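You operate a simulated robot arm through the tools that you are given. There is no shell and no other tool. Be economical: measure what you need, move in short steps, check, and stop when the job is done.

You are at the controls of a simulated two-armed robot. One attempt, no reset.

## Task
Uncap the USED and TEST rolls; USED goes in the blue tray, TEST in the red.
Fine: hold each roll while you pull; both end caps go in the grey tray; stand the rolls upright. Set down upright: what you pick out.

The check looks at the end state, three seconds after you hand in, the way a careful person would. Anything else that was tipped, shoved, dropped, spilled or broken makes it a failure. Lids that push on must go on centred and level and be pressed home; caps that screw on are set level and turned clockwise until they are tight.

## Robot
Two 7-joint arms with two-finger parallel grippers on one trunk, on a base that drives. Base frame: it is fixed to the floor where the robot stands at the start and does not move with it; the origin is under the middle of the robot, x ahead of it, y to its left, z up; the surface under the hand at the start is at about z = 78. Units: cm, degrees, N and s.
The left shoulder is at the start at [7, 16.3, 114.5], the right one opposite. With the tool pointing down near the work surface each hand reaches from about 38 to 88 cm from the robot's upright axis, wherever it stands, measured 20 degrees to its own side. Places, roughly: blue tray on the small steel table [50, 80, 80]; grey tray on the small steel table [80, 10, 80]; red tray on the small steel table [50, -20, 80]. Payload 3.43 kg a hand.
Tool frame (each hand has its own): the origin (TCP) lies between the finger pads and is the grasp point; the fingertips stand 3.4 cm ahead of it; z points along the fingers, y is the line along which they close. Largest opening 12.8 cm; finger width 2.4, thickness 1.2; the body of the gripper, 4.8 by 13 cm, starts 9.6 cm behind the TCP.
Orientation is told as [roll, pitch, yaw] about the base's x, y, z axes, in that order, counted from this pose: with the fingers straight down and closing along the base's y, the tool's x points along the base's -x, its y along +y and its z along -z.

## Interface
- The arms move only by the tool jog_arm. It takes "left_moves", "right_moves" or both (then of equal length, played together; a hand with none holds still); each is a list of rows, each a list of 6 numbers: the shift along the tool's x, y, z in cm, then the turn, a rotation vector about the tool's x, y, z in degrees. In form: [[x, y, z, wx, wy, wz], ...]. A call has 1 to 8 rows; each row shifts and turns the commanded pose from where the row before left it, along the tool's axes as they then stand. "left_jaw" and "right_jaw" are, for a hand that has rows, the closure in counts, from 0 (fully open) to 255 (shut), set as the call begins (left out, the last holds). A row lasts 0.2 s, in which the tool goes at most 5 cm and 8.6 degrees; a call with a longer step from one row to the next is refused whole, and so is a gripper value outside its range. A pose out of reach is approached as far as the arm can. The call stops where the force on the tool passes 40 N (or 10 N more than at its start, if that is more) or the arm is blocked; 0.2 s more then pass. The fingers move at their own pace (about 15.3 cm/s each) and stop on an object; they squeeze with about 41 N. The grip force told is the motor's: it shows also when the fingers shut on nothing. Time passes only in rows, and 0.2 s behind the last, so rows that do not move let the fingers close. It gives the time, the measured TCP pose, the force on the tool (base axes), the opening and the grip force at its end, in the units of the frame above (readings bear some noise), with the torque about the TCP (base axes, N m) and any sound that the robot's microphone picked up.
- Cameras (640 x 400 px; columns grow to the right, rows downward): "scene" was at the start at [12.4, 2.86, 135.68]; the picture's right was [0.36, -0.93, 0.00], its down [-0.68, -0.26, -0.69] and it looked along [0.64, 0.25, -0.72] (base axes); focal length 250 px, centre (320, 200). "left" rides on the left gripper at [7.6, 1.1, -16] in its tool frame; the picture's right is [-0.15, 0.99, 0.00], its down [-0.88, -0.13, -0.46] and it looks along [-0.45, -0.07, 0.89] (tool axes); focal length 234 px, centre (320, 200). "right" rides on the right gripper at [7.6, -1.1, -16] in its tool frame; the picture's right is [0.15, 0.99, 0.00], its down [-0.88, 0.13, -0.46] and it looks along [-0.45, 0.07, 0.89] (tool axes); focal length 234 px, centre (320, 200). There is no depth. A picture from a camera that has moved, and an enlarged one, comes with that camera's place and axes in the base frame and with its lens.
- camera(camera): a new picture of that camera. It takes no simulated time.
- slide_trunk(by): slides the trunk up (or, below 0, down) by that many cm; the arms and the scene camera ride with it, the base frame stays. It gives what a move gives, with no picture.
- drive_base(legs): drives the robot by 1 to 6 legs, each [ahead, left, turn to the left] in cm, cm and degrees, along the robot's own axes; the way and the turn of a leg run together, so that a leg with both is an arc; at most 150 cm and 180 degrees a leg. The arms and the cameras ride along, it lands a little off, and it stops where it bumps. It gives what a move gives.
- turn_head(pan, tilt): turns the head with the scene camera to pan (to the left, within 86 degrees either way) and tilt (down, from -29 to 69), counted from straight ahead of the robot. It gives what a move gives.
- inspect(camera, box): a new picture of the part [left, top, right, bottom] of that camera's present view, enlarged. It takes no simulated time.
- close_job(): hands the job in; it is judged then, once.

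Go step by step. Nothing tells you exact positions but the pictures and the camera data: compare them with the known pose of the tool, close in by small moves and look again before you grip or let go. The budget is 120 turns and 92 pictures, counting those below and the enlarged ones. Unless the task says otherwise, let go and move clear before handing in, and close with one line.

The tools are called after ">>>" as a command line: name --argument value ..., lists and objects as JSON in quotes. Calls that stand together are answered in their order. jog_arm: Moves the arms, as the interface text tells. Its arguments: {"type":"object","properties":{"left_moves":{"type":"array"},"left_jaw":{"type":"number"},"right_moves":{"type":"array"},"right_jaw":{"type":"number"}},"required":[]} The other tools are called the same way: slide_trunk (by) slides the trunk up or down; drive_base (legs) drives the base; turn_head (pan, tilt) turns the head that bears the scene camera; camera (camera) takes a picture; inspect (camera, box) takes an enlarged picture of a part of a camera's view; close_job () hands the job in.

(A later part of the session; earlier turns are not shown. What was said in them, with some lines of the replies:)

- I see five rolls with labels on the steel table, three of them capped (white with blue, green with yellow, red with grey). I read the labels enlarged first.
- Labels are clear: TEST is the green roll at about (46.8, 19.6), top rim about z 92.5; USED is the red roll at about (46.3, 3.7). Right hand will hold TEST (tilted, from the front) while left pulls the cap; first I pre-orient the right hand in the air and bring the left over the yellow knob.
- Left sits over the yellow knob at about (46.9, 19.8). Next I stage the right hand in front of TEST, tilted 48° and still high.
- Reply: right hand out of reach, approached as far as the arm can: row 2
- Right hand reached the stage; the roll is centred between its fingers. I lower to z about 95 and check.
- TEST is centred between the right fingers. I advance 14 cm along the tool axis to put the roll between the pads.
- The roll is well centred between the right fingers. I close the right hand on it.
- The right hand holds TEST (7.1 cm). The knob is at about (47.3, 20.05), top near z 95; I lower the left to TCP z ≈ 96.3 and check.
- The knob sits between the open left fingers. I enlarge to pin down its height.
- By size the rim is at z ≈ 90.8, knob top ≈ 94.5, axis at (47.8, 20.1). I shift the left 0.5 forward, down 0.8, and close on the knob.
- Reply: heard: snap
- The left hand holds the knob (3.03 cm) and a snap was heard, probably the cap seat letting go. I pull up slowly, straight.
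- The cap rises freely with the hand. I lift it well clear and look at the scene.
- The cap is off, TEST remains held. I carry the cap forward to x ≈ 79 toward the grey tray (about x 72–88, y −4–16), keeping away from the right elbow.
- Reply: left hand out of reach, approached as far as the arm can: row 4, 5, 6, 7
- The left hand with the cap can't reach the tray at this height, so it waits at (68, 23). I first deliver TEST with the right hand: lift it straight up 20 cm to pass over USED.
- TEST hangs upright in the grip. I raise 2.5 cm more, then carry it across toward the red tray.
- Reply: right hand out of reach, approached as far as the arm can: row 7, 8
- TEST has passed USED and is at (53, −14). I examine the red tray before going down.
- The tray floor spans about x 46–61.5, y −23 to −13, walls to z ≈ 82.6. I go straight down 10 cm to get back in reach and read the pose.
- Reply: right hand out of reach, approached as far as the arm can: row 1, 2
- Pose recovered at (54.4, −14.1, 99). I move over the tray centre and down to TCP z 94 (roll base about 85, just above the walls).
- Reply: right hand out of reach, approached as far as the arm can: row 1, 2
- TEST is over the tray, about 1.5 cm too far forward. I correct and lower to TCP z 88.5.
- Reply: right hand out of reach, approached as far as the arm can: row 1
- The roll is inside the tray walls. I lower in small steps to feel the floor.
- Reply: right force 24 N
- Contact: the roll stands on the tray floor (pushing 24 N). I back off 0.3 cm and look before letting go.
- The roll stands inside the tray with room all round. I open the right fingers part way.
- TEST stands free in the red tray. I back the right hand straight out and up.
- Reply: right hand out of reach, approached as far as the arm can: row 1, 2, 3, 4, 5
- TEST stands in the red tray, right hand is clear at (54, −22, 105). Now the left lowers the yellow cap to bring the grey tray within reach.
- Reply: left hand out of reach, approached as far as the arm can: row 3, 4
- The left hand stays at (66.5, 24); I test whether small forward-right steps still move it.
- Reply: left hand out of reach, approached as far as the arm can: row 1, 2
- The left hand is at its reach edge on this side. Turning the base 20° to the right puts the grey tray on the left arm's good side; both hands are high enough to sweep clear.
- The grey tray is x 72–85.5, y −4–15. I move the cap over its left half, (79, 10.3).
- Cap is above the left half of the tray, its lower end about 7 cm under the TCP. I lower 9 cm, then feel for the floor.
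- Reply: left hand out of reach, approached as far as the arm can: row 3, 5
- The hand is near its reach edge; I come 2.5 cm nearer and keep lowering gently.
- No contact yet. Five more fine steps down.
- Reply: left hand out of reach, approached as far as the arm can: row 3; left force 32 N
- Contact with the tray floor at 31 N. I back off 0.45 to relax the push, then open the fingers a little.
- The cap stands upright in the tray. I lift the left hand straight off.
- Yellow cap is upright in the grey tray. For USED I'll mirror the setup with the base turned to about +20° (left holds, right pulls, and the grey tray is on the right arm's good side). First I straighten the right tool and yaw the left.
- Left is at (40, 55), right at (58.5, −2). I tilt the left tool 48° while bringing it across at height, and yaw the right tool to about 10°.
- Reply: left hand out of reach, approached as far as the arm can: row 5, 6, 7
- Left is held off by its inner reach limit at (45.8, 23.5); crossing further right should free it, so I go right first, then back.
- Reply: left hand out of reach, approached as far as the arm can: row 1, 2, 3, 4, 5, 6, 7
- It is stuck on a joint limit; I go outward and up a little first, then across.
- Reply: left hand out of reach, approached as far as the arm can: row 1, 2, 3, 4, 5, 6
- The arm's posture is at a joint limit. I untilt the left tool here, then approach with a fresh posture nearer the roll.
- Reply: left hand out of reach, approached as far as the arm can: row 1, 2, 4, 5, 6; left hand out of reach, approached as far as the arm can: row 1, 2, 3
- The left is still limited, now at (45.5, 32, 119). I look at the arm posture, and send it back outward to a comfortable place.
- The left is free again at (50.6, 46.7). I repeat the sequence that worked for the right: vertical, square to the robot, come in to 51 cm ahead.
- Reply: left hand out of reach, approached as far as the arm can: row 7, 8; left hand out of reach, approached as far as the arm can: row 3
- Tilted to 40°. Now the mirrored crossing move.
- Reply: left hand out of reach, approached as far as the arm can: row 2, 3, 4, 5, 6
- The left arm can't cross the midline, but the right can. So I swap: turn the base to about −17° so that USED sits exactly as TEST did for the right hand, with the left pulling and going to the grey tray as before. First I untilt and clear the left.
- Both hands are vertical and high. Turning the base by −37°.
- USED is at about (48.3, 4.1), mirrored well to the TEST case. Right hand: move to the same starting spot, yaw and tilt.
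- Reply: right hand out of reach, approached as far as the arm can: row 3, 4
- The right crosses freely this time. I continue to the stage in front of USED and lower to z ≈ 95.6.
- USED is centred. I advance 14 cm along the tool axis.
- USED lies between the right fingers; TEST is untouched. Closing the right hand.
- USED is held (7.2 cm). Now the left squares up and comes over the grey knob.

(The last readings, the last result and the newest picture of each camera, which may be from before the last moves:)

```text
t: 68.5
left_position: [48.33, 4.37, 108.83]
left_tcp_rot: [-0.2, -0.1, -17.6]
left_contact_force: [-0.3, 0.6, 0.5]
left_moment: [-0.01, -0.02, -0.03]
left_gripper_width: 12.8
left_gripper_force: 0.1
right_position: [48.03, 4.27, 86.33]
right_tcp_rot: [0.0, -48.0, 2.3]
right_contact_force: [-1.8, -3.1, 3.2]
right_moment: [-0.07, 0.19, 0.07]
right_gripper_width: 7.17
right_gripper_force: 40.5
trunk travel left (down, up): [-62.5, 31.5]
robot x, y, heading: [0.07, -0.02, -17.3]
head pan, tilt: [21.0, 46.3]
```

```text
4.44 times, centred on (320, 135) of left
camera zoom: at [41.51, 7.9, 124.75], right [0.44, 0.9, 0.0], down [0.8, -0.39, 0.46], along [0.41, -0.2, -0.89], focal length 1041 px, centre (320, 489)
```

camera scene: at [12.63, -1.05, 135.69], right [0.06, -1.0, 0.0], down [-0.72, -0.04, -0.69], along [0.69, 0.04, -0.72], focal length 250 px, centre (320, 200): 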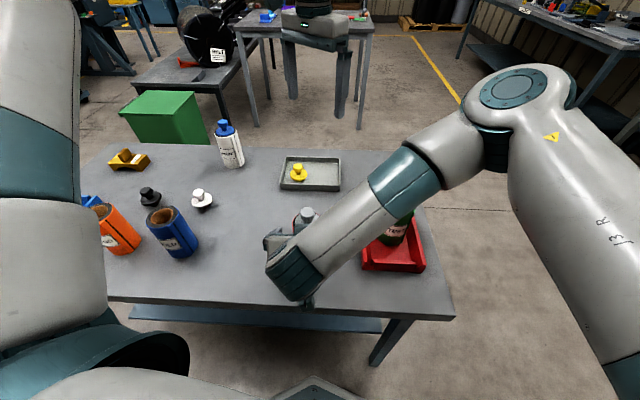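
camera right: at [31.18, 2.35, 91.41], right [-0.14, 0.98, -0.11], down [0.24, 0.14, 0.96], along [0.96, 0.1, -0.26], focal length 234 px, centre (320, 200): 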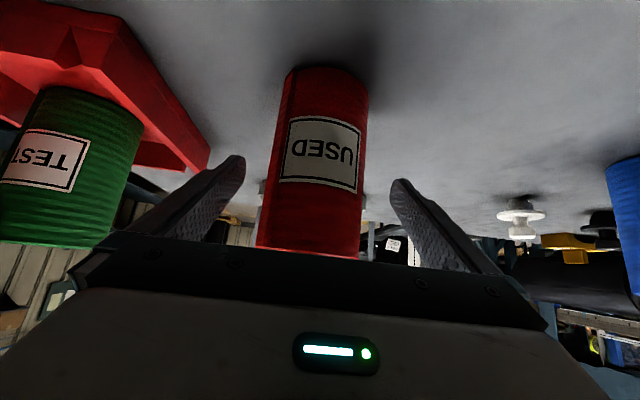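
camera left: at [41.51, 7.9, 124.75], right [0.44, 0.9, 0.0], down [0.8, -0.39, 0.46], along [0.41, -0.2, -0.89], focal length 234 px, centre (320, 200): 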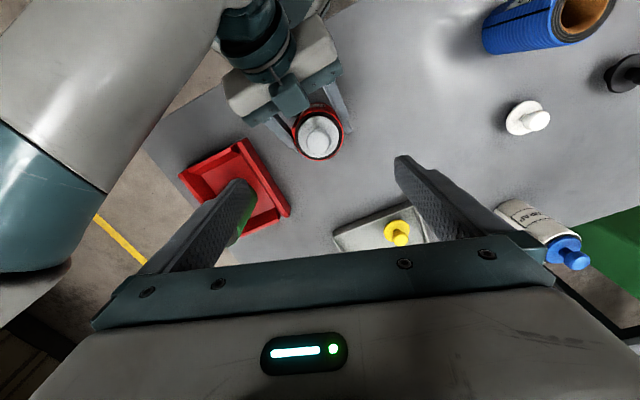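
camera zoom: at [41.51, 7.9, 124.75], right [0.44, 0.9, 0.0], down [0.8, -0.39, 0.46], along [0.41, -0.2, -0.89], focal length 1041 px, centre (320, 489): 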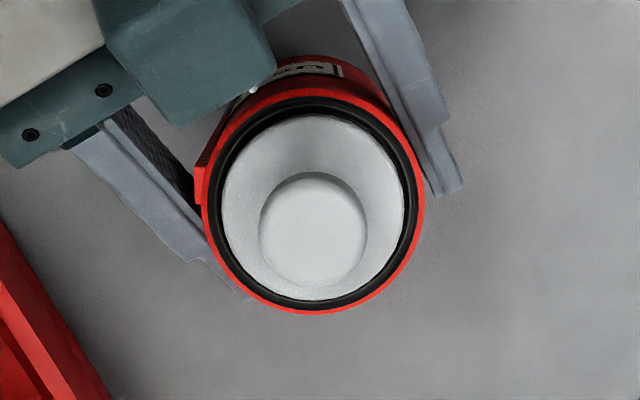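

The knob axis is at (47.8, 4.6), rim z ≈ 90.5, knob top ≈ 94.3, as with TEST. I lower the left to TCP z ≈ 95.3 and check.

>>> jog_arm --left_moves '[[0.55, 0.07, 3.5, 0, 0, 0], [0, 0, 3.5, 0, 0, 0], [0, 0, 3.5, 0, 0, 0], [0, 0, 2, 0, 0, 0], [0, 0, 1, 0, 0, 0], [0, 0, 0, 0, 0, 0]]'

>>> inspect --camera "left" --box '[240, 110, 400, 250]'

```text
t: 69.9
left_position: [47.85, 4.45, 95.58]
left_tcp_rot: [-0.1, -0.1, -17.7]
left_contact_force: [-0.2, -0.4, -1.2]
left_moment: [0.0, 0.0, -0.02]
left_gripper_width: 12.84
left_gripper_force: 0.1
right_position: [47.99, 4.18, 86.28]
right_tcp_rot: [0.1, -48.0, 2.1]
right_contact_force: [-1.9, 1.0, -0.2]
right_moment: [0.1, 0.17, 0.07]
right_gripper_width: 7.17
right_gripper_force: 41.0
trunk travel left (down, up): [-62.5, 31.5]
robot x, y, heading: [0.25, 0.09, -17.7]
head pan, tilt: [21.0, 46.3]
```

```text
2.86 times, centred on (320, 180) of left
camera zoom: at [41.07, 8.1, 111.46], right [0.44, 0.9, 0.0], down [0.8, -0.39, 0.46], along [0.41, -0.2, -0.89], focal length 669 px, centre (320, 257)
```

zoom: 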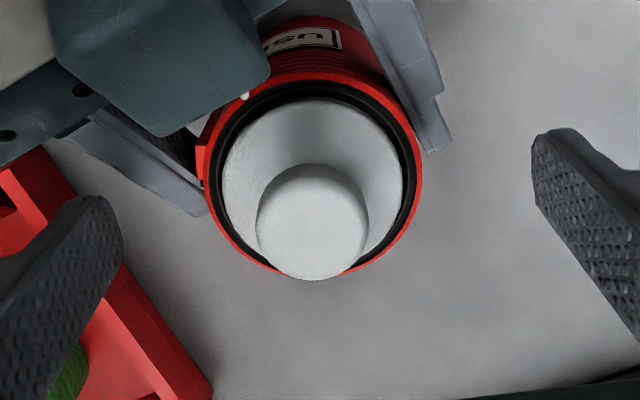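

Knob is between the fingers. I lower 0.2 more and close on it.

>>> jog_arm --left_moves '[[0, 0, 0.2, 0, 0, 0], [0, 0, 0, 0, 0, 0]]'

>>> jog_arm --left_moves '[[0, 0, 0, 0, 0, 0], [0, 0, 0, 0, 0, 0], [0, 0, 0, 0, 0, 0], [0, 0, 0, 0, 0, 0]]' --left_jaw 255

>>> jog_arm --left_moves '[[0, 0, -0.4, 0, 0, 0], [0, 0, -0.4, 0, 0, 0], [0, 0, -0.4, 0, 0, 0], [0, 0, -0.4, 0, 0, 0], [0, 0, -0.4, 0, 0, 0], [0, 0, 0, 0, 0, 0]]'

>>> inspect --camera "left" --box '[240, 90, 400, 250]'

```text
t: 70.5
left_position: [47.91, 4.42, 95.19]
left_tcp_rot: [-0.2, -0.1, -17.7]
left_contact_force: [-0.4, -0.3, -0.2]
left_moment: [0.01, -0.01, 0.01]
left_gripper_width: 12.8
left_gripper_force: 0.2
right_position: [48.0, 4.16, 86.44]
right_tcp_rot: [0.0, -48.0, 2.2]
right_contact_force: [-1.7, 0.6, 0.1]
right_moment: [0.11, 0.15, 0.01]
right_gripper_width: 7.2
right_gripper_force: 40.8
trunk travel left (down, up): [-62.5, 31.5]
robot x, y, heading: [0.09, -0.22, -18.0]
head pan, tilt: [21.0, 46.3]
```

```text
t: 71.5
left_position: [47.87, 4.45, 95.4]
left_tcp_rot: [-0.2, 0.0, -17.8]
left_contact_force: [-0.6, 0.5, 0.5]
left_moment: [-0.02, -0.01, 0.01]
left_gripper_width: 2.95
left_gripper_force: 41.6
right_position: [47.96, 4.17, 86.33]
right_tcp_rot: [0.1, -48.0, 2.2]
right_contact_force: [0.4, -0.9, 0.1]
right_moment: [0.03, -0.05, -0.03]
right_gripper_width: 7.15
right_gripper_force: 41.1
trunk travel left (down, up): [-62.5, 31.5]
robot x, y, heading: [0.16, 0.16, -17.7]
head pan, tilt: [21.0, 46.3]
heard: snap
```

```text
t: 72.9
left_position: [47.82, 4.44, 97.37]
left_tcp_rot: [-0.2, -0.1, -17.7]
left_contact_force: [0.3, 0.0, -0.3]
left_moment: [0.02, 0.02, -0.01]
left_gripper_width: 2.98
left_gripper_force: 40.5
right_position: [48.15, 4.11, 86.34]
right_tcp_rot: [0.1, -48.1, 2.2]
right_contact_force: [0.5, 0.4, 0.2]
right_moment: [-0.02, -0.01, 0.0]
right_gripper_width: 7.15
right_gripper_force: 41.1
trunk travel left (down, up): [-62.5, 31.5]
robot x, y, heading: [-0.1, -0.01, -17.7]
head pan, tilt: [21.0, 46.3]
```

```text
2.50 times, centred on (320, 170) of left
camera zoom: at [41.06, 8.02, 113.35], right [0.44, 0.9, 0.0], down [0.8, -0.39, 0.46], along [0.41, -0.2, -0.89], focal length 585 px, centre (320, 275)
```

zoom: 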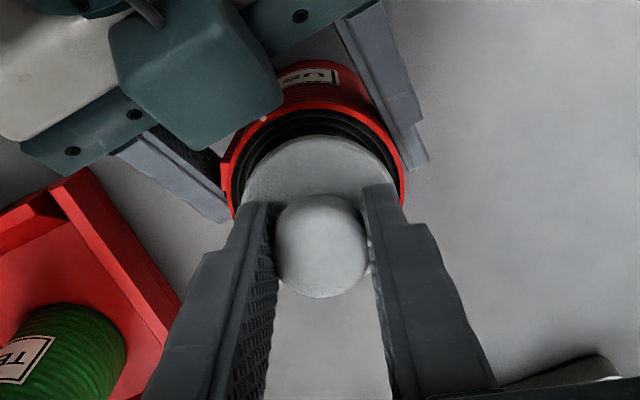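

Grey cap is off too. I raise it and move it forward out of the way, after which the right will lift USED.

>>> jog_arm --left_moves '[[0, 0, -3, 0, 0, 0], [0, 0, -4, 0, 0, 0], [0, 0, -4, 0, 0, 0], [-4.2, 1.4, 0, 0, 0, 0], [-4.2, 1.4, 0, 0, 0, 0], [-4.2, 1.4, 0, 0, 0, 0], [-4.2, 1.4, 0, 0, 0, 0], [0, 0, 0, 0, 0, 0]]'

>>> jog_arm --right_moves '[[-0.74, 0, -0.67, 0, 0, 0], [-2.2, 0, -2.0, 0, 0, 0], [-2.97, 0, -2.68, 0, 0, 0], [-2.97, 0, -2.68, 0, 0, 0], [-2.97, 0, -2.68, 0, 0, 0], [-2.97, 0, -2.68, 0, 0, 0], [0, 0, 0, 0, 0, 0]]'

>>> camera --camera "scene"

```text
t: 74.7
left_position: [65.53, 5.09, 108.47]
left_tcp_rot: [-0.1, -0.2, -17.7]
left_contact_force: [-0.1, 0.0, 0.6]
left_moment: [-0.02, 0.02, -0.04]
left_gripper_width: 2.98
left_gripper_force: 41.0
right_position: [48.03, 4.15, 86.35]
right_tcp_rot: [0.1, -48.0, 2.3]
right_contact_force: [0.2, -0.5, 0.8]
right_moment: [-0.01, 0.01, 0.0]
right_gripper_width: 7.21
right_gripper_force: 41.7
trunk travel left (down, up): [-62.5, 31.5]
robot x, y, heading: [0.07, 0.02, -17.8]
head pan, tilt: [21.0, 46.3]
```

```text
t: 76.3
left_position: [65.4, 4.93, 108.59]
left_tcp_rot: [-0.2, 0.0, -17.7]
left_contact_force: [-1.0, 0.2, -0.6]
left_moment: [0.01, -0.01, 0.03]
left_gripper_width: 2.95
left_gripper_force: 40.9
right_position: [47.88, 4.19, 106.38]
right_tcp_rot: [0.0, -47.9, 2.3]
right_contact_force: [0.8, 0.3, -4.8]
right_moment: [0.02, -0.02, -0.01]
right_gripper_width: 7.16
right_gripper_force: 40.8
trunk travel left (down, up): [-62.5, 31.5]
robot x, y, heading: [-0.38, 0.01, -17.9]
head pan, tilt: [21.0, 46.3]
```

```text
29 pictures are left
camera scene: at [12.79, -1.06, 135.67], right [0.06, -1.0, 0.0], down [-0.72, -0.04, -0.69], along [0.69, 0.04, -0.72], focal length 250 px, centre (320, 200)
```

scene: 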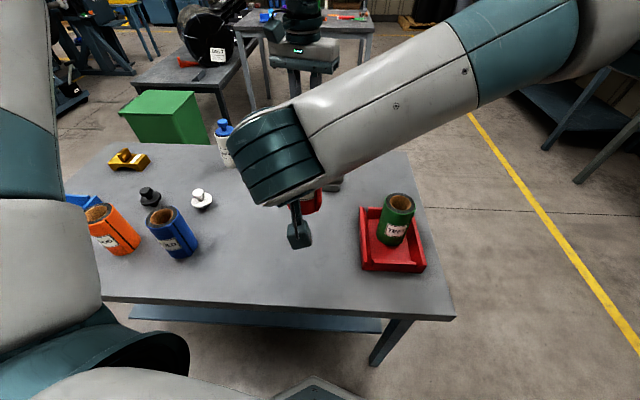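

USED is lifted (weight 4–5 N, steady). I turn the base −10° so the left arm can reach the right half of the grey tray.

>>> drive_base --legs '[[0, 0, -10]]'

>>> camera --camera "left"

```text
t: 77.4
left_position: [65.28, -6.58, 108.54]
left_tcp_rot: [-0.2, 0.0, -27.7]
left_contact_force: [-0.2, 0.2, -0.5]
left_moment: [-0.02, 0.0, 0.0]
left_gripper_width: 2.97
left_gripper_force: 41.3
right_position: [48.0, -4.21, 106.38]
right_tcp_rot: [-0.1, -47.9, -7.8]
right_contact_force: [0.1, 0.2, -4.6]
right_moment: [0.04, 0.01, 0.02]
right_gripper_width: 7.16
right_gripper_force: 41.1
trunk travel left (down, up): [-62.5, 31.5]
robot x, y, heading: [0.17, -0.2, -27.9]
head pan, tilt: [21.0, 46.3]
```

```text
28 pictures are left
camera left: at [59.27, -1.84, 124.5], right [0.59, 0.81, 0.0], down [0.72, -0.52, 0.46], along [0.37, -0.27, -0.89], focal length 234 px, centre (320, 200)
```

left: 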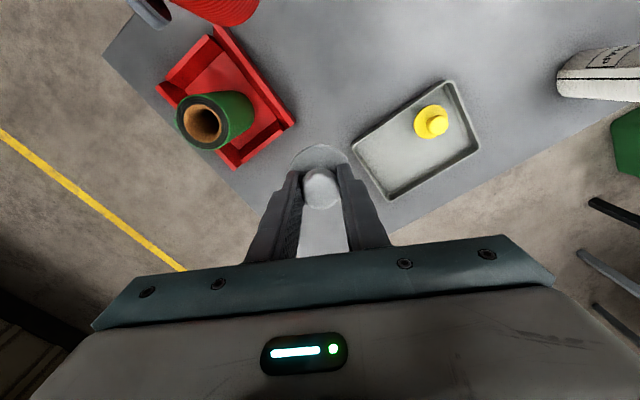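

I move the grey cap over the tray's right half, (77, 1), and lower it to z ≈ 93.

>>> jog_arm --left_moves '[[-1.7, 3.05, 0, 0, 0, 0], [-1.7, 3.05, 0, 0, 0, 0], [-1.7, 3.05, 1, 0, 0, 0], [-1.7, 3.05, 2, 0, 0, 0], [0, 0, 4, 0, 0, 0], [0, 0, 4, 0, 0, 0], [0, 0, 4, 0, 0, 0], [0, 0, 0, 0, 0, 0]]'

>>> camera --camera "left"

```text
t: 79.2
left_position: [76.68, 0.89, 93.69]
left_tcp_rot: [-0.2, -0.3, -27.7]
left_contact_force: [0.0, -0.2, -1.2]
left_moment: [0.03, -0.02, -0.02]
left_gripper_width: 2.97
left_gripper_force: 41.3
right_position: [47.86, -4.1, 106.47]
right_tcp_rot: [0.0, -48.1, -7.8]
right_contact_force: [0.9, -0.3, -4.2]
right_moment: [0.02, 0.0, -0.01]
right_gripper_width: 7.15
right_gripper_force: 40.9
trunk travel left (down, up): [-62.5, 31.5]
robot x, y, heading: [-0.22, 0.35, -27.7]
head pan, tilt: [21.0, 46.3]
```

```text
27 pictures are left
camera left: at [70.64, 5.56, 109.6], right [0.59, 0.81, 0.0], down [0.72, -0.52, 0.46], along [0.37, -0.27, -0.89], focal length 234 px, centre (320, 200)
```

left: 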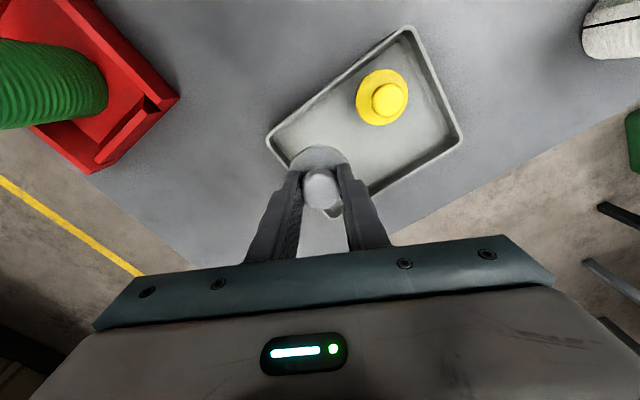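

Cap hangs over the free right half. Lowering to just above the floor, then fine steps.

>>> jog_arm --left_moves '[[0, 0, 3, 0, 0, 0], [0, 0, 3, 0, 0, 0], [0, 0, 1.4, 0, 0, 0], [0, 0, 0.4, 0, 0, 0], [0, 0, 0.4, 0, 0, 0], [0, 0, 0.3, 0, 0, 0], [0, 0, 0, 0, 0, 0]]'

>>> camera --camera "left"

```text
t: 80.8
left_position: [76.92, 1.17, 85.21]
left_tcp_rot: [-0.3, -0.2, -27.7]
left_contact_force: [-1.5, 1.3, 9.6]
left_moment: [0.07, 0.05, 0.05]
left_gripper_width: 2.91
left_gripper_force: 41.3
right_position: [47.83, -4.08, 106.4]
right_tcp_rot: [0.0, -48.0, -7.9]
right_contact_force: [0.0, 0.5, -3.3]
right_moment: [-0.02, 0.03, 0.03]
right_gripper_width: 7.16
right_gripper_force: 41.2
trunk travel left (down, up): [-62.5, 31.5]
robot x, y, heading: [0.09, -0.34, -27.8]
head pan, tilt: [21.0, 46.3]
```

```text
26 pictures are left
camera left: at [70.73, 5.74, 101.11], right [0.59, 0.81, 0.0], down [0.72, -0.52, 0.46], along [0.37, -0.27, -0.89], focal length 234 px, centre (320, 200)
```

left: 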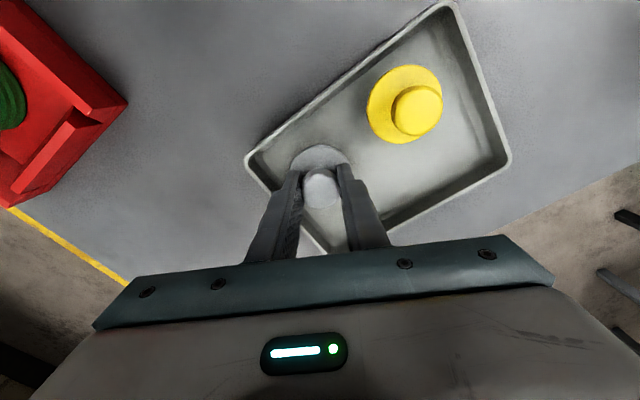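

Touching the floor lightly (10 N) and inside the walls. I open the fingers a little.

>>> jog_arm --left_moves '[[0, 0, 0, 0, 0, 0], [0, 0, 0, 0, 0, 0], [0, 0, 0, 0, 0, 0]]' --left_jaw 152

>>> jog_arm --left_moves '[[0, 0, -1, 0, 0, 0], [0, 0, -3, 0, 0, 0], [0, 0, -4, 0, 0, 0], [0, 0, -4, 0, 0, 0], [0, 0, -4, 0, 0, 0], [0, 0, -4, 0, 0, 0], [0, 0, 0, 0, 0, 0]]'

>>> camera --camera "left"

```text
t: 81.6
left_position: [76.91, 1.09, 85.02]
left_tcp_rot: [-0.1, -0.1, -27.7]
left_contact_force: [-0.1, 0.5, 0.8]
left_moment: [0.01, 0.0, 0.02]
left_gripper_width: 5.14
left_gripper_force: 0.0
right_position: [47.9, -4.23, 106.43]
right_tcp_rot: [0.0, -48.0, -7.8]
right_contact_force: [0.1, -0.2, -4.1]
right_moment: [-0.02, 0.0, 0.0]
right_gripper_width: 7.15
right_gripper_force: 40.9
trunk travel left (down, up): [-62.5, 31.5]
robot x, y, heading: [0.05, 0.23, -27.8]
head pan, tilt: [21.0, 46.3]
```

```text
t: 83.2
left_position: [76.79, 1.14, 104.9]
left_tcp_rot: [-0.2, -0.1, -27.7]
left_contact_force: [-0.1, 0.1, 0.0]
left_moment: [0.0, 0.01, 0.02]
left_gripper_width: 5.15
left_gripper_force: 0.0
right_position: [48.02, -4.07, 106.5]
right_tcp_rot: [0.0, -47.9, -7.8]
right_contact_force: [-0.9, -0.3, -3.8]
right_moment: [-0.01, -0.02, 0.0]
right_gripper_width: 7.17
right_gripper_force: 41.1
trunk travel left (down, up): [-62.5, 31.5]
robot x, y, heading: [-0.29, 0.09, -27.7]
head pan, tilt: [21.0, 46.3]
```

```text
25 pictures are left
camera left: at [70.74, 5.88, 120.83], right [0.59, 0.81, 0.0], down [0.72, -0.52, 0.46], along [0.37, -0.27, -0.89], focal length 234 px, centre (320, 200)
```

left: 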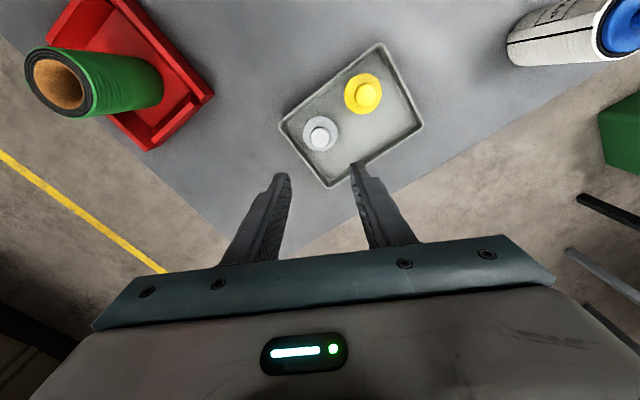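

Both caps stand in the grey tray. Now USED to the blue tray: raise the trunk 6 cm for clearance, turn the base back to straight, then drive left so the right hand keeps its good posture.

>>> slide_trunk --by 6

>>> drive_base --legs '[[0, 0, 27.8]]'

>>> turn_head --pan 40 --tilt 46

>>> camera --camera "scene"

```text
t: 84.2
left_position: [76.79, 1.29, 110.89]
left_tcp_rot: [-0.2, -0.1, -27.8]
left_contact_force: [0.1, 0.3, 0.4]
left_moment: [0.0, -0.01, 0.0]
left_gripper_width: 5.19
left_gripper_force: 0.0
right_position: [47.89, -4.2, 112.36]
right_tcp_rot: [0.1, -48.1, -7.8]
right_contact_force: [0.6, 0.2, -4.5]
right_moment: [0.0, 0.01, 0.01]
right_gripper_width: 7.16
right_gripper_force: 40.8
trunk travel left (down, up): [-68.5, 25.5]
robot x, y, heading: [-0.08, 0.11, -27.7]
head pan, tilt: [21.0, 46.3]
```

```text
t: 86.0
left_position: [67.54, 36.6, 110.92]
left_tcp_rot: [-0.2, -0.1, 0.0]
left_contact_force: [0.7, -0.3, -0.3]
left_moment: [0.0, 0.04, 0.0]
left_gripper_width: 5.16
left_gripper_force: 0.0
right_position: [44.45, 18.42, 112.42]
right_tcp_rot: [-0.1, -47.9, 19.9]
right_contact_force: [-0.4, 0.6, -4.1]
right_moment: [-0.01, -0.01, -0.01]
right_gripper_width: 7.17
right_gripper_force: 41.2
trunk travel left (down, up): [-68.5, 25.5]
robot x, y, heading: [-0.33, 0.18, -0.1]
head pan, tilt: [21.0, 46.3]
```

```text
t: 86.8
left_position: [67.41, 36.53, 110.81]
left_tcp_rot: [-0.2, 0.0, 0.0]
left_contact_force: [-0.1, -0.6, 0.2]
left_moment: [0.03, -0.01, -0.02]
left_gripper_width: 5.16
left_gripper_force: 0.1
right_position: [44.33, 18.51, 112.52]
right_tcp_rot: [0.0, -48.0, 19.8]
right_contact_force: [-0.3, 0.0, -4.2]
right_moment: [0.01, -0.04, 0.0]
right_gripper_width: 7.15
right_gripper_force: 40.9
trunk travel left (down, up): [-68.5, 25.5]
robot x, y, heading: [-0.06, -0.15, -0.2]
head pan, tilt: [40.0, 46.0]
```

```text
24 pictures are left
camera scene: at [11.14, 5.18, 141.72], right [0.64, -0.77, 0.0], down [-0.55, -0.46, -0.69], along [0.53, 0.44, -0.72], focal length 250 px, centre (320, 200)
```

scene: 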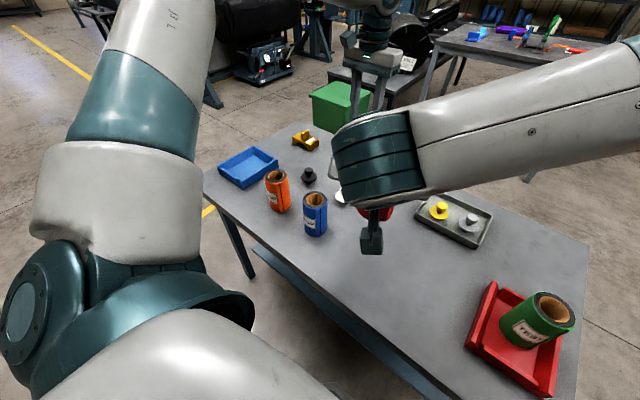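

All looks clear. I drive left 30 cm.

>>> drive_base --legs '[[0, 30, 0]]'

>>> camera --camera "scene"

```text
t: 88.9
left_position: [67.42, 67.48, 110.96]
left_tcp_rot: [-0.2, -0.1, 0.0]
left_contact_force: [0.1, -0.1, -0.6]
left_moment: [0.04, -0.04, 0.01]
left_gripper_width: 5.19
left_gripper_force: 0.1
right_position: [44.42, 49.2, 112.41]
right_tcp_rot: [0.1, -48.0, 20.0]
right_contact_force: [0.3, 0.1, -4.5]
right_moment: [-0.03, -0.02, -0.01]
right_gripper_width: 7.16
right_gripper_force: 41.2
trunk travel left (down, up): [-68.5, 25.5]
robot x, y, heading: [-0.03, 30.79, 0.0]
head pan, tilt: [40.0, 46.0]
```

```text
23 pictures are left
camera scene: at [11.15, 35.92, 141.73], right [0.64, -0.77, 0.0], down [-0.55, -0.46, -0.69], along [0.53, 0.45, -0.72], focal length 250 px, centre (320, 200)
```

scene: 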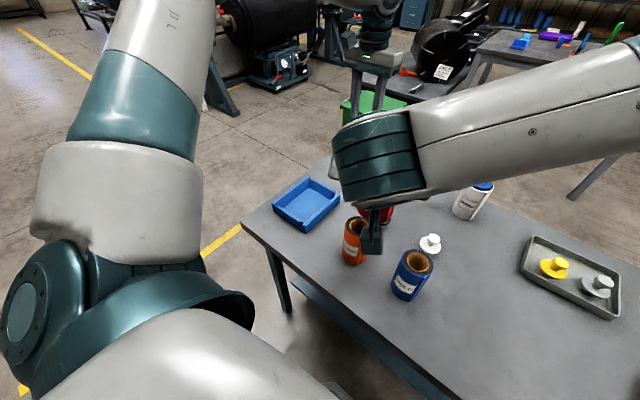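

The path is clear. I enlarge the blue tray to get its layout.

>>> inspect --camera "scene" --box '[260, 165, 350, 245]'

```text
5.00 times, centred on (305, 205) of scene
camera zoom: at [11.15, 35.92, 141.73], right [0.64, -0.77, 0.0], down [-0.55, -0.46, -0.69], along [0.53, 0.45, -0.72], focal length 1249 px, centre (395, 175)
```

zoom: 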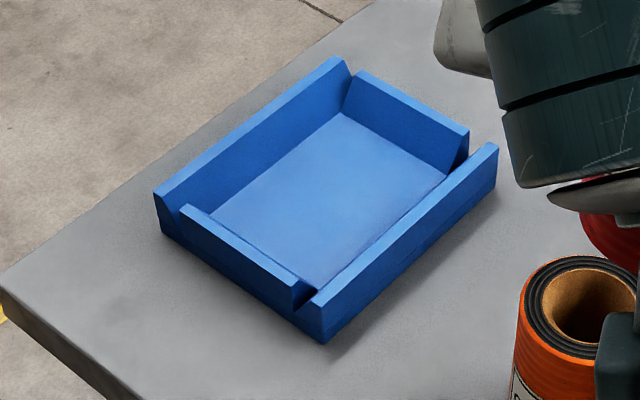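

Blue tray floor: x 45–60, y 72–82.5, centre about (52.5, 77.4). I drive left 27 cm more.

>>> drive_base --legs '[[0, 27, 0]]'

>>> camera --camera "right"

```text
t: 90.8
left_position: [67.41, 95.16, 110.84]
left_tcp_rot: [-0.3, -0.1, 0.3]
left_contact_force: [-0.6, -0.8, -0.7]
left_moment: [0.02, -0.02, -0.01]
left_gripper_width: 5.18
left_gripper_force: 0.1
right_position: [44.37, 77.02, 112.52]
right_tcp_rot: [0.0, -48.0, 20.1]
right_contact_force: [0.4, -0.2, -4.7]
right_moment: [0.03, -0.01, -0.01]
right_gripper_width: 7.19
right_gripper_force: 40.7
trunk travel left (down, up): [-68.5, 25.5]
robot x, y, heading: [-0.11, 58.1, 0.3]
head pan, tilt: [40.0, 46.0]
```

```text
21 pictures are left
camera right: at [28.82, 70.06, 117.54], right [-0.43, 0.9, -0.11], down [0.19, 0.21, 0.96], along [0.88, 0.39, -0.26], focal length 234 px, centre (320, 200)
```

right: 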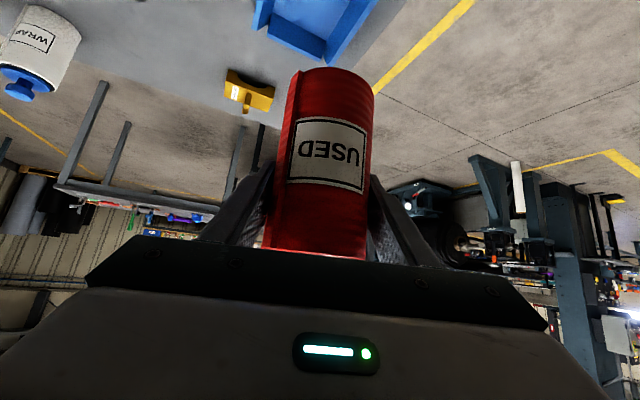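

USED is above the tray. I move 8.4 forward and come down to TCP z ≈ 95.5.

>>> jog_arm --right_moves '[[-2.66, -1.34, 2.96, 0, 0, 0], [-2.66, -1.34, 2.96, 0, 0, 0], [3.16, 0, 2.84, 0, 0, 0], [3.16, 0, 2.84, 0, 0, 0], [3.16, 0, 2.84, 0, 0, 0], [3.16, 0, 2.84, 0, 0, 0], [0, 0, 0, 0, 0, 0]]'

>>> camera --camera "scene"

>>> camera --camera "right"

```text
t: 92.4
left_position: [67.16, 95.16, 110.93]
left_tcp_rot: [-0.2, -0.1, 0.2]
left_contact_force: [0.0, 0.4, 0.4]
left_moment: [-0.02, -0.02, -0.03]
left_gripper_width: 5.16
left_gripper_force: 0.1
right_position: [52.45, 77.75, 95.51]
right_tcp_rot: [0.0, -48.0, 20.1]
right_contact_force: [0.6, 0.1, -3.5]
right_moment: [0.02, 0.0, -0.02]
right_gripper_width: 7.18
right_gripper_force: 40.8
trunk travel left (down, up): [-68.5, 25.5]
robot x, y, heading: [0.51, 58.35, 0.3]
head pan, tilt: [40.0, 46.0]
```

```text
20 pictures are left
camera scene: at [11.08, 63.53, 141.73], right [0.65, -0.76, 0.0], down [-0.55, -0.46, -0.69], along [0.53, 0.45, -0.72], focal length 250 px, centre (320, 200)
```

scene: 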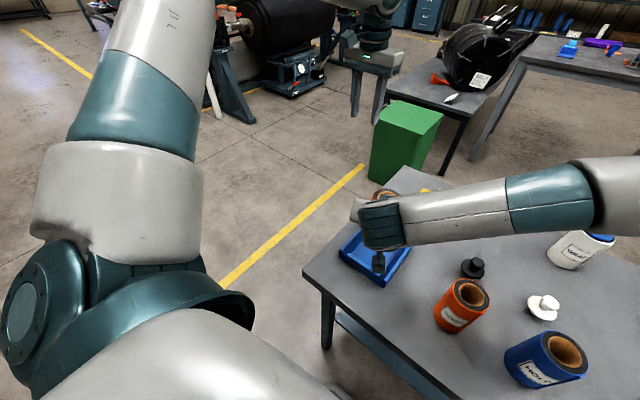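

```text
19 pictures are left
camera right: at [36.92, 70.77, 100.52], right [-0.43, 0.9, -0.11], down [0.19, 0.21, 0.96], along [0.88, 0.39, -0.26], focal length 234 px, centre (320, 200)
```

right: 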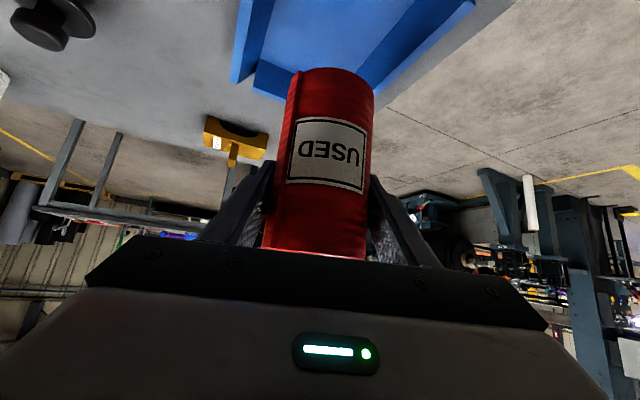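

Shift 0.5 to the right and lower to TCP z 89, into the tray.

>>> jog_arm --right_moves '[[0.1, -0.57, 0.1, 0, 0, 0], [2.3, 0, 2.15, 0, 0, 0], [2.3, 0, 2.15, 0, 0, 0], [0, 0, 0, 0, 0, 0]]'

>>> camera --camera "right"

>>> inspect --camera "scene" --box '[320, 170, 440, 300]'

```text
t: 93.4
left_position: [67.34, 95.25, 111.01]
left_tcp_rot: [-0.2, -0.1, 0.2]
left_contact_force: [-0.1, -0.1, 0.6]
left_moment: [0.0, 0.01, 0.02]
left_gripper_width: 5.17
left_gripper_force: 0.1
right_position: [52.8, 76.96, 88.84]
right_tcp_rot: [0.0, -47.9, 20.0]
right_contact_force: [-0.9, -0.3, -4.2]
right_moment: [-0.02, -0.04, -0.01]
right_gripper_width: 7.15
right_gripper_force: 41.5
trunk travel left (down, up): [-68.5, 25.5]
robot x, y, heading: [0.05, 57.91, 0.2]
head pan, tilt: [40.0, 46.0]
```

```text
18 pictures are left
camera right: at [37.32, 69.98, 94.02], right [-0.43, 0.9, -0.11], down [0.19, 0.21, 0.96], along [0.88, 0.39, -0.26], focal length 234 px, centre (320, 200)
```

right: 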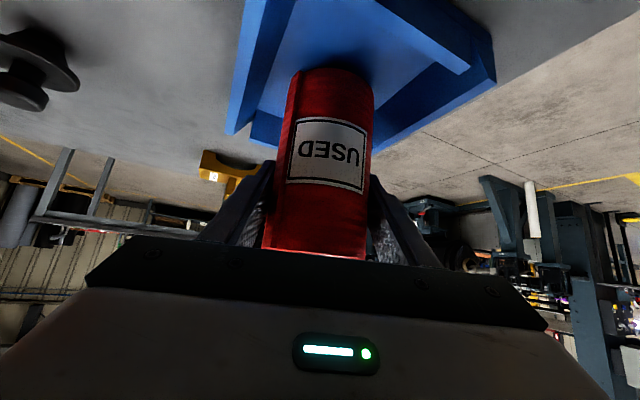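

```text
3.08 times, centred on (380, 235) of scene
camera zoom: at [11.07, 63.56, 141.73], right [0.65, -0.76, 0.0], down [-0.55, -0.46, -0.69], along [0.53, 0.45, -0.72], focal length 769 px, centre (135, 92)
```

zoom: 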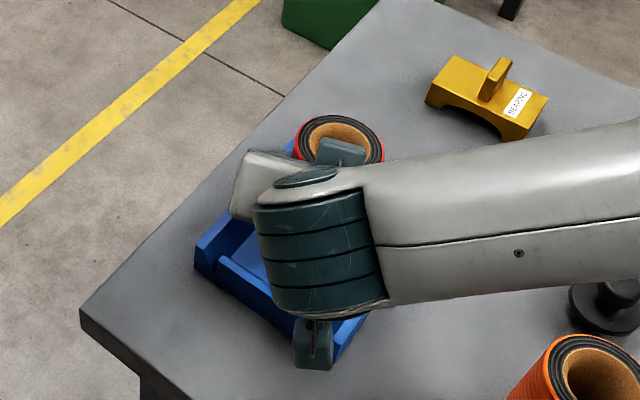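

The roll is between the walls. Lowering in fine steps to feel the floor.

>>> jog_arm --right_moves '[[0.26, 0, 0.234, 0, 0, 0], [0.26, 0, 0.234, 0, 0, 0], [0.22, 0, 0.2, 0, 0, 0], [0.15, 0, 0.134, 0, 0, 0], [0, 0, 0, 0, 0, 0]]'

```text
t: 94.6
left_position: [67.31, 95.24, 110.87]
left_tcp_rot: [-0.2, -0.1, 0.1]
left_contact_force: [0.0, 0.8, 0.5]
left_moment: [0.04, 0.0, 0.04]
left_gripper_width: 5.15
left_gripper_force: 0.1
right_position: [52.87, 76.83, 87.8]
right_tcp_rot: [0.0, -48.0, 20.1]
right_contact_force: [-0.1, 0.5, -3.1]
right_moment: [0.04, -0.08, 0.05]
right_gripper_width: 7.13
right_gripper_force: 41.1
trunk travel left (down, up): [-68.5, 25.5]
robot x, y, heading: [-0.05, 58.2, 0.4]
head pan, tilt: [40.0, 46.0]
```

Not quite touching. Two more small steps.

>>> jog_arm --right_moves '[[0.15, 0, 0.134, 0, 0, 0], [0.15, 0, 0.134, 0, 0, 0], [0, 0, 0, 0, 0, 0]]'

```text
t: 95.4
left_position: [67.07, 95.25, 111.11]
left_tcp_rot: [-0.2, -0.3, 0.2]
left_contact_force: [-0.6, 0.7, -0.6]
left_moment: [-0.03, 0.02, 0.03]
left_gripper_width: 5.19
left_gripper_force: 0.1
right_position: [53.01, 76.89, 87.72]
right_tcp_rot: [0.1, -48.6, 20.1]
right_contact_force: [2.1, 5.8, 35.6]
right_moment: [-0.42, 0.85, -0.07]
right_gripper_width: 7.16
right_gripper_force: 40.7
trunk travel left (down, up): [-68.5, 25.5]
robot x, y, heading: [-0.14, 58.36, 0.1]
head pan, tilt: [40.0, 46.0]
```

Firm contact at z 87.7, the same as in the red tray. I back off 0.35 and open the fingers part way.

>>> jog_arm --right_moves '[[-0.26, 0, -0.234, 0, 0, 0], [0, 0, 0, 0, 0, 0]]'

>>> jog_arm --right_moves '[[0, 0, 0, 0, 0, 0], [0, 0, 0, 0, 0, 0], [0, 0, 0, 0, 0, 0]]' --right_jaw 56

>>> camera --camera "right"

```text
t: 96.0
left_position: [67.28, 95.29, 110.96]
left_tcp_rot: [-0.3, -0.2, 0.2]
left_contact_force: [0.3, 0.5, 0.5]
left_moment: [-0.01, 0.01, -0.01]
left_gripper_width: 5.17
left_gripper_force: 0.0
right_position: [52.92, 76.96, 87.83]
right_tcp_rot: [0.0, -48.1, 20.2]
right_contact_force: [6.2, 8.1, 18.4]
right_moment: [0.95, -0.68, -0.17]
right_gripper_width: 7.17
right_gripper_force: 40.7
trunk travel left (down, up): [-68.5, 25.5]
robot x, y, heading: [-0.09, 58.37, -0.0]
head pan, tilt: [40.0, 46.0]
```

```text
t: 96.8
left_position: [67.4, 95.25, 110.97]
left_tcp_rot: [-0.1, -0.1, 0.2]
left_contact_force: [0.0, -0.5, 0.4]
left_moment: [-0.01, 0.02, -0.02]
left_gripper_width: 5.15
left_gripper_force: 0.0
right_position: [52.91, 76.81, 87.58]
right_tcp_rot: [0.0, -47.9, 20.1]
right_contact_force: [0.9, 0.8, -0.2]
right_moment: [0.01, -0.01, 0.01]
right_gripper_width: 9.96
right_gripper_force: 0.1
trunk travel left (down, up): [-68.5, 25.5]
robot x, y, heading: [0.04, 58.49, -0.2]
head pan, tilt: [40.0, 46.0]
```

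```text
16 pictures are left
camera right: at [37.43, 69.85, 92.72], right [-0.43, 0.9, -0.11], down [0.19, 0.21, 0.96], along [0.88, 0.39, -0.26], focal length 234 px, centre (320, 200)
```

right: 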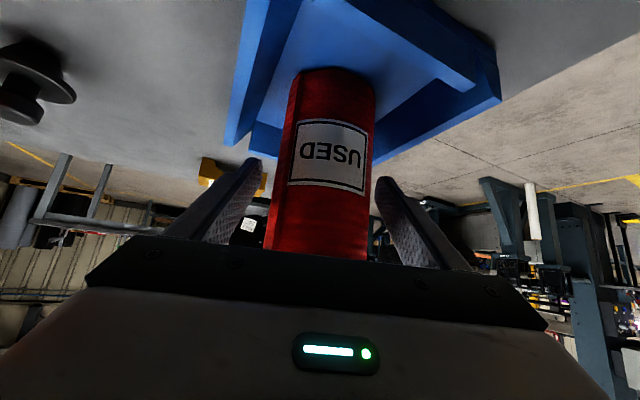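

The fingers are clear of the roll. I retreat along the tool axis and look.

>>> jog_arm --right_moves '[[0, 0, -1.5, 0, 0, 0], [0, 0, -3, 0, 0, 0], [0, 0, -3.5, 0, 0, 0], [0, 0, -3.5, 0, 0, 0], [0, 0, -3.5, 0, 0, 0], [0, 0, 0, 0, 0, 0]]'

>>> camera --camera "right"

>>> camera --camera "left"

```text
t: 98.2
left_position: [67.36, 95.08, 110.95]
left_tcp_rot: [-0.2, 0.0, 0.2]
left_contact_force: [-0.7, 0.3, -0.5]
left_moment: [-0.02, 0.01, 0.01]
left_gripper_width: 5.18
left_gripper_force: 0.0
right_position: [42.66, 73.05, 97.97]
right_tcp_rot: [0.0, -48.0, 20.1]
right_contact_force: [0.5, -0.1, 0.0]
right_moment: [-0.02, -0.03, -0.02]
right_gripper_width: 9.97
right_gripper_force: 0.1
trunk travel left (down, up): [-68.5, 25.5]
robot x, y, heading: [0.17, 58.38, 0.3]
head pan, tilt: [40.0, 46.0]
```

```text
15 pictures are left
camera right: at [27.06, 66.06, 103.1], right [-0.43, 0.9, -0.11], down [0.19, 0.21, 0.96], along [0.88, 0.39, -0.26], focal length 234 px, centre (320, 200)
```

right: 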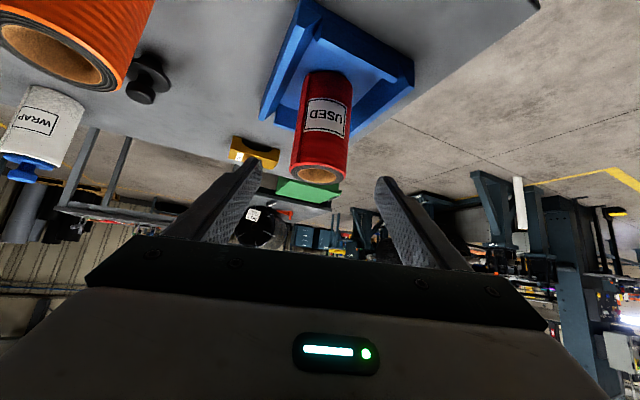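

```text
14 pictures are left
camera left: at [59.83, 96.51, 126.85], right [0.14, 0.99, 0.0], down [0.88, -0.13, 0.46], along [0.45, -0.07, -0.89], focal length 234 px, centre (320, 200)
```

left: 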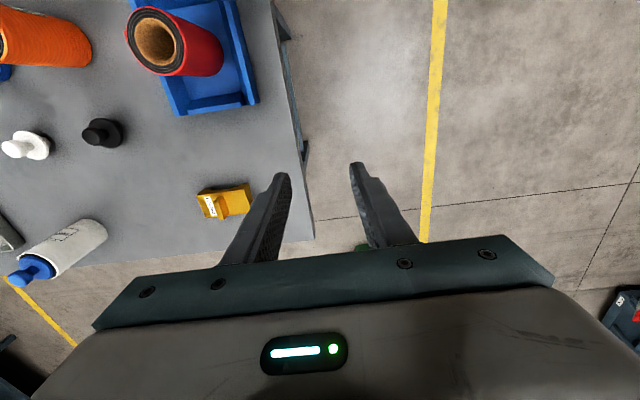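

USED stands in the blue tray. I enlarge to verify that it stands flat and upright.

>>> inspect --camera "right" --box '[250, 20, 430, 200]'

>>> inspect --camera "left" --box '[100, 0, 280, 120]'

```text
2.22 times, centred on (340, 110) of right
camera zoom: at [27.06, 66.06, 103.1], right [-0.43, 0.9, -0.11], down [0.19, 0.21, 0.96], along [0.88, 0.39, -0.26], focal length 520 px, centre (276, 400)
```

zoom: 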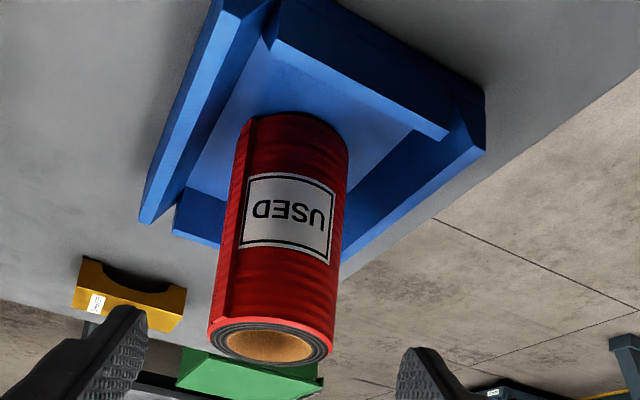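

```text
3.33 times, centred on (190, 60) of left
camera zoom: at [59.83, 96.51, 126.85], right [0.14, 0.99, 0.0], down [0.88, -0.13, 0.46], along [0.45, -0.07, -0.89], focal length 781 px, centre (753, 667)
```

zoom: 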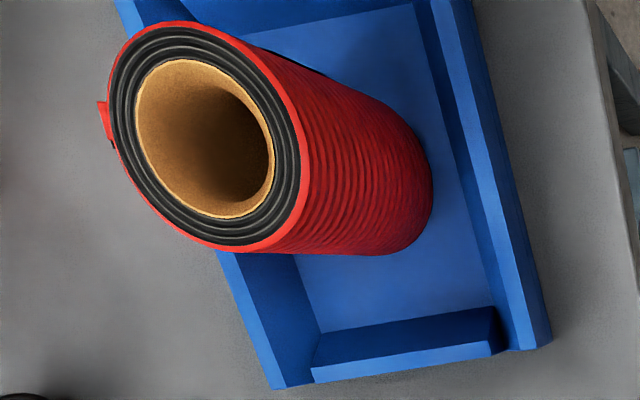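

The roll's axis points to the vertical vanishing point in both views, so it stands upright. I raise the right hand clear and do a last check of the whole table.

>>> jog_arm --right_moves '[[-2.6, 0, -3.5, 0, 0, 0], [-2.6, 0, -3.0, 0, 0, 0], [-2.6, 0, -2.4, 0, 0, 0], [0, 0, 0, 0, 0, 0]]'

>>> turn_head --pan -25 --tilt 40

>>> camera --camera "scene"

```text
t: 99.2
left_position: [67.25, 95.25, 110.93]
left_tcp_rot: [-0.2, -0.1, 0.2]
left_contact_force: [1.4, -0.2, -0.5]
left_moment: [0.01, 0.01, -0.02]
left_gripper_width: 5.17
left_gripper_force: 0.0
right_position: [41.05, 72.23, 109.63]
right_tcp_rot: [0.0, -48.0, 20.2]
right_contact_force: [0.4, 0.4, 0.4]
right_moment: [0.0, 0.01, 0.03]
right_gripper_width: 9.98
right_gripper_force: 0.1
trunk travel left (down, up): [-68.5, 25.5]
robot x, y, heading: [0.01, 58.38, 0.1]
head pan, tilt: [40.0, 46.0]
```

```text
t: 100.6
left_position: [67.34, 95.26, 111.06]
left_tcp_rot: [-0.2, -0.1, 0.2]
left_contact_force: [0.2, -0.1, 0.3]
left_moment: [0.01, 0.0, 0.03]
left_gripper_width: 5.18
left_gripper_force: 0.1
right_position: [41.08, 72.2, 109.56]
right_tcp_rot: [0.0, -48.0, 20.1]
right_contact_force: [0.2, -0.6, 0.3]
right_moment: [-0.05, 0.0, -0.02]
right_gripper_width: 9.97
right_gripper_force: 0.0
trunk travel left (down, up): [-68.5, 25.5]
robot x, y, heading: [0.1, 58.44, 0.2]
head pan, tilt: [-25.0, 40.0]
```

```text
11 pictures are left
camera scene: at [12.64, 54.81, 142.59], right [-0.42, -0.91, 0.0], down [-0.58, 0.27, -0.77], along [0.7, -0.32, -0.64], focal length 250 px, centre (320, 200)
```

scene: 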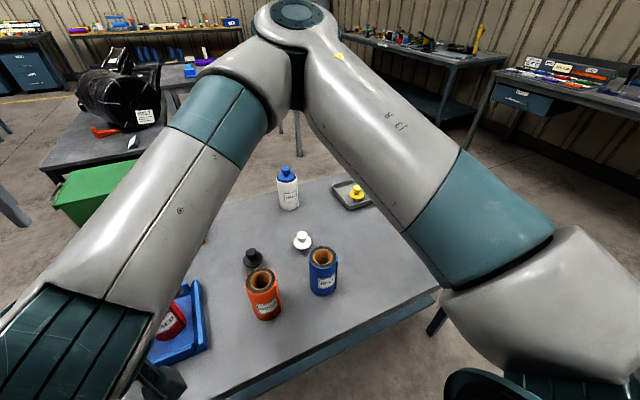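

Everything else stands where it was: HOOD, HOLD and WRAP are untouched, both caps are in the grey tray, TEST is in the red tray and USED in the blue. Both hands are empty and clear, so I hand in.

>>> close_job

```text
The job is handed in.
```

The job is handed in: USED stands uncapped in the blue tray, TEST stands uncapped in the red tray, and both end caps are in the grey tray.
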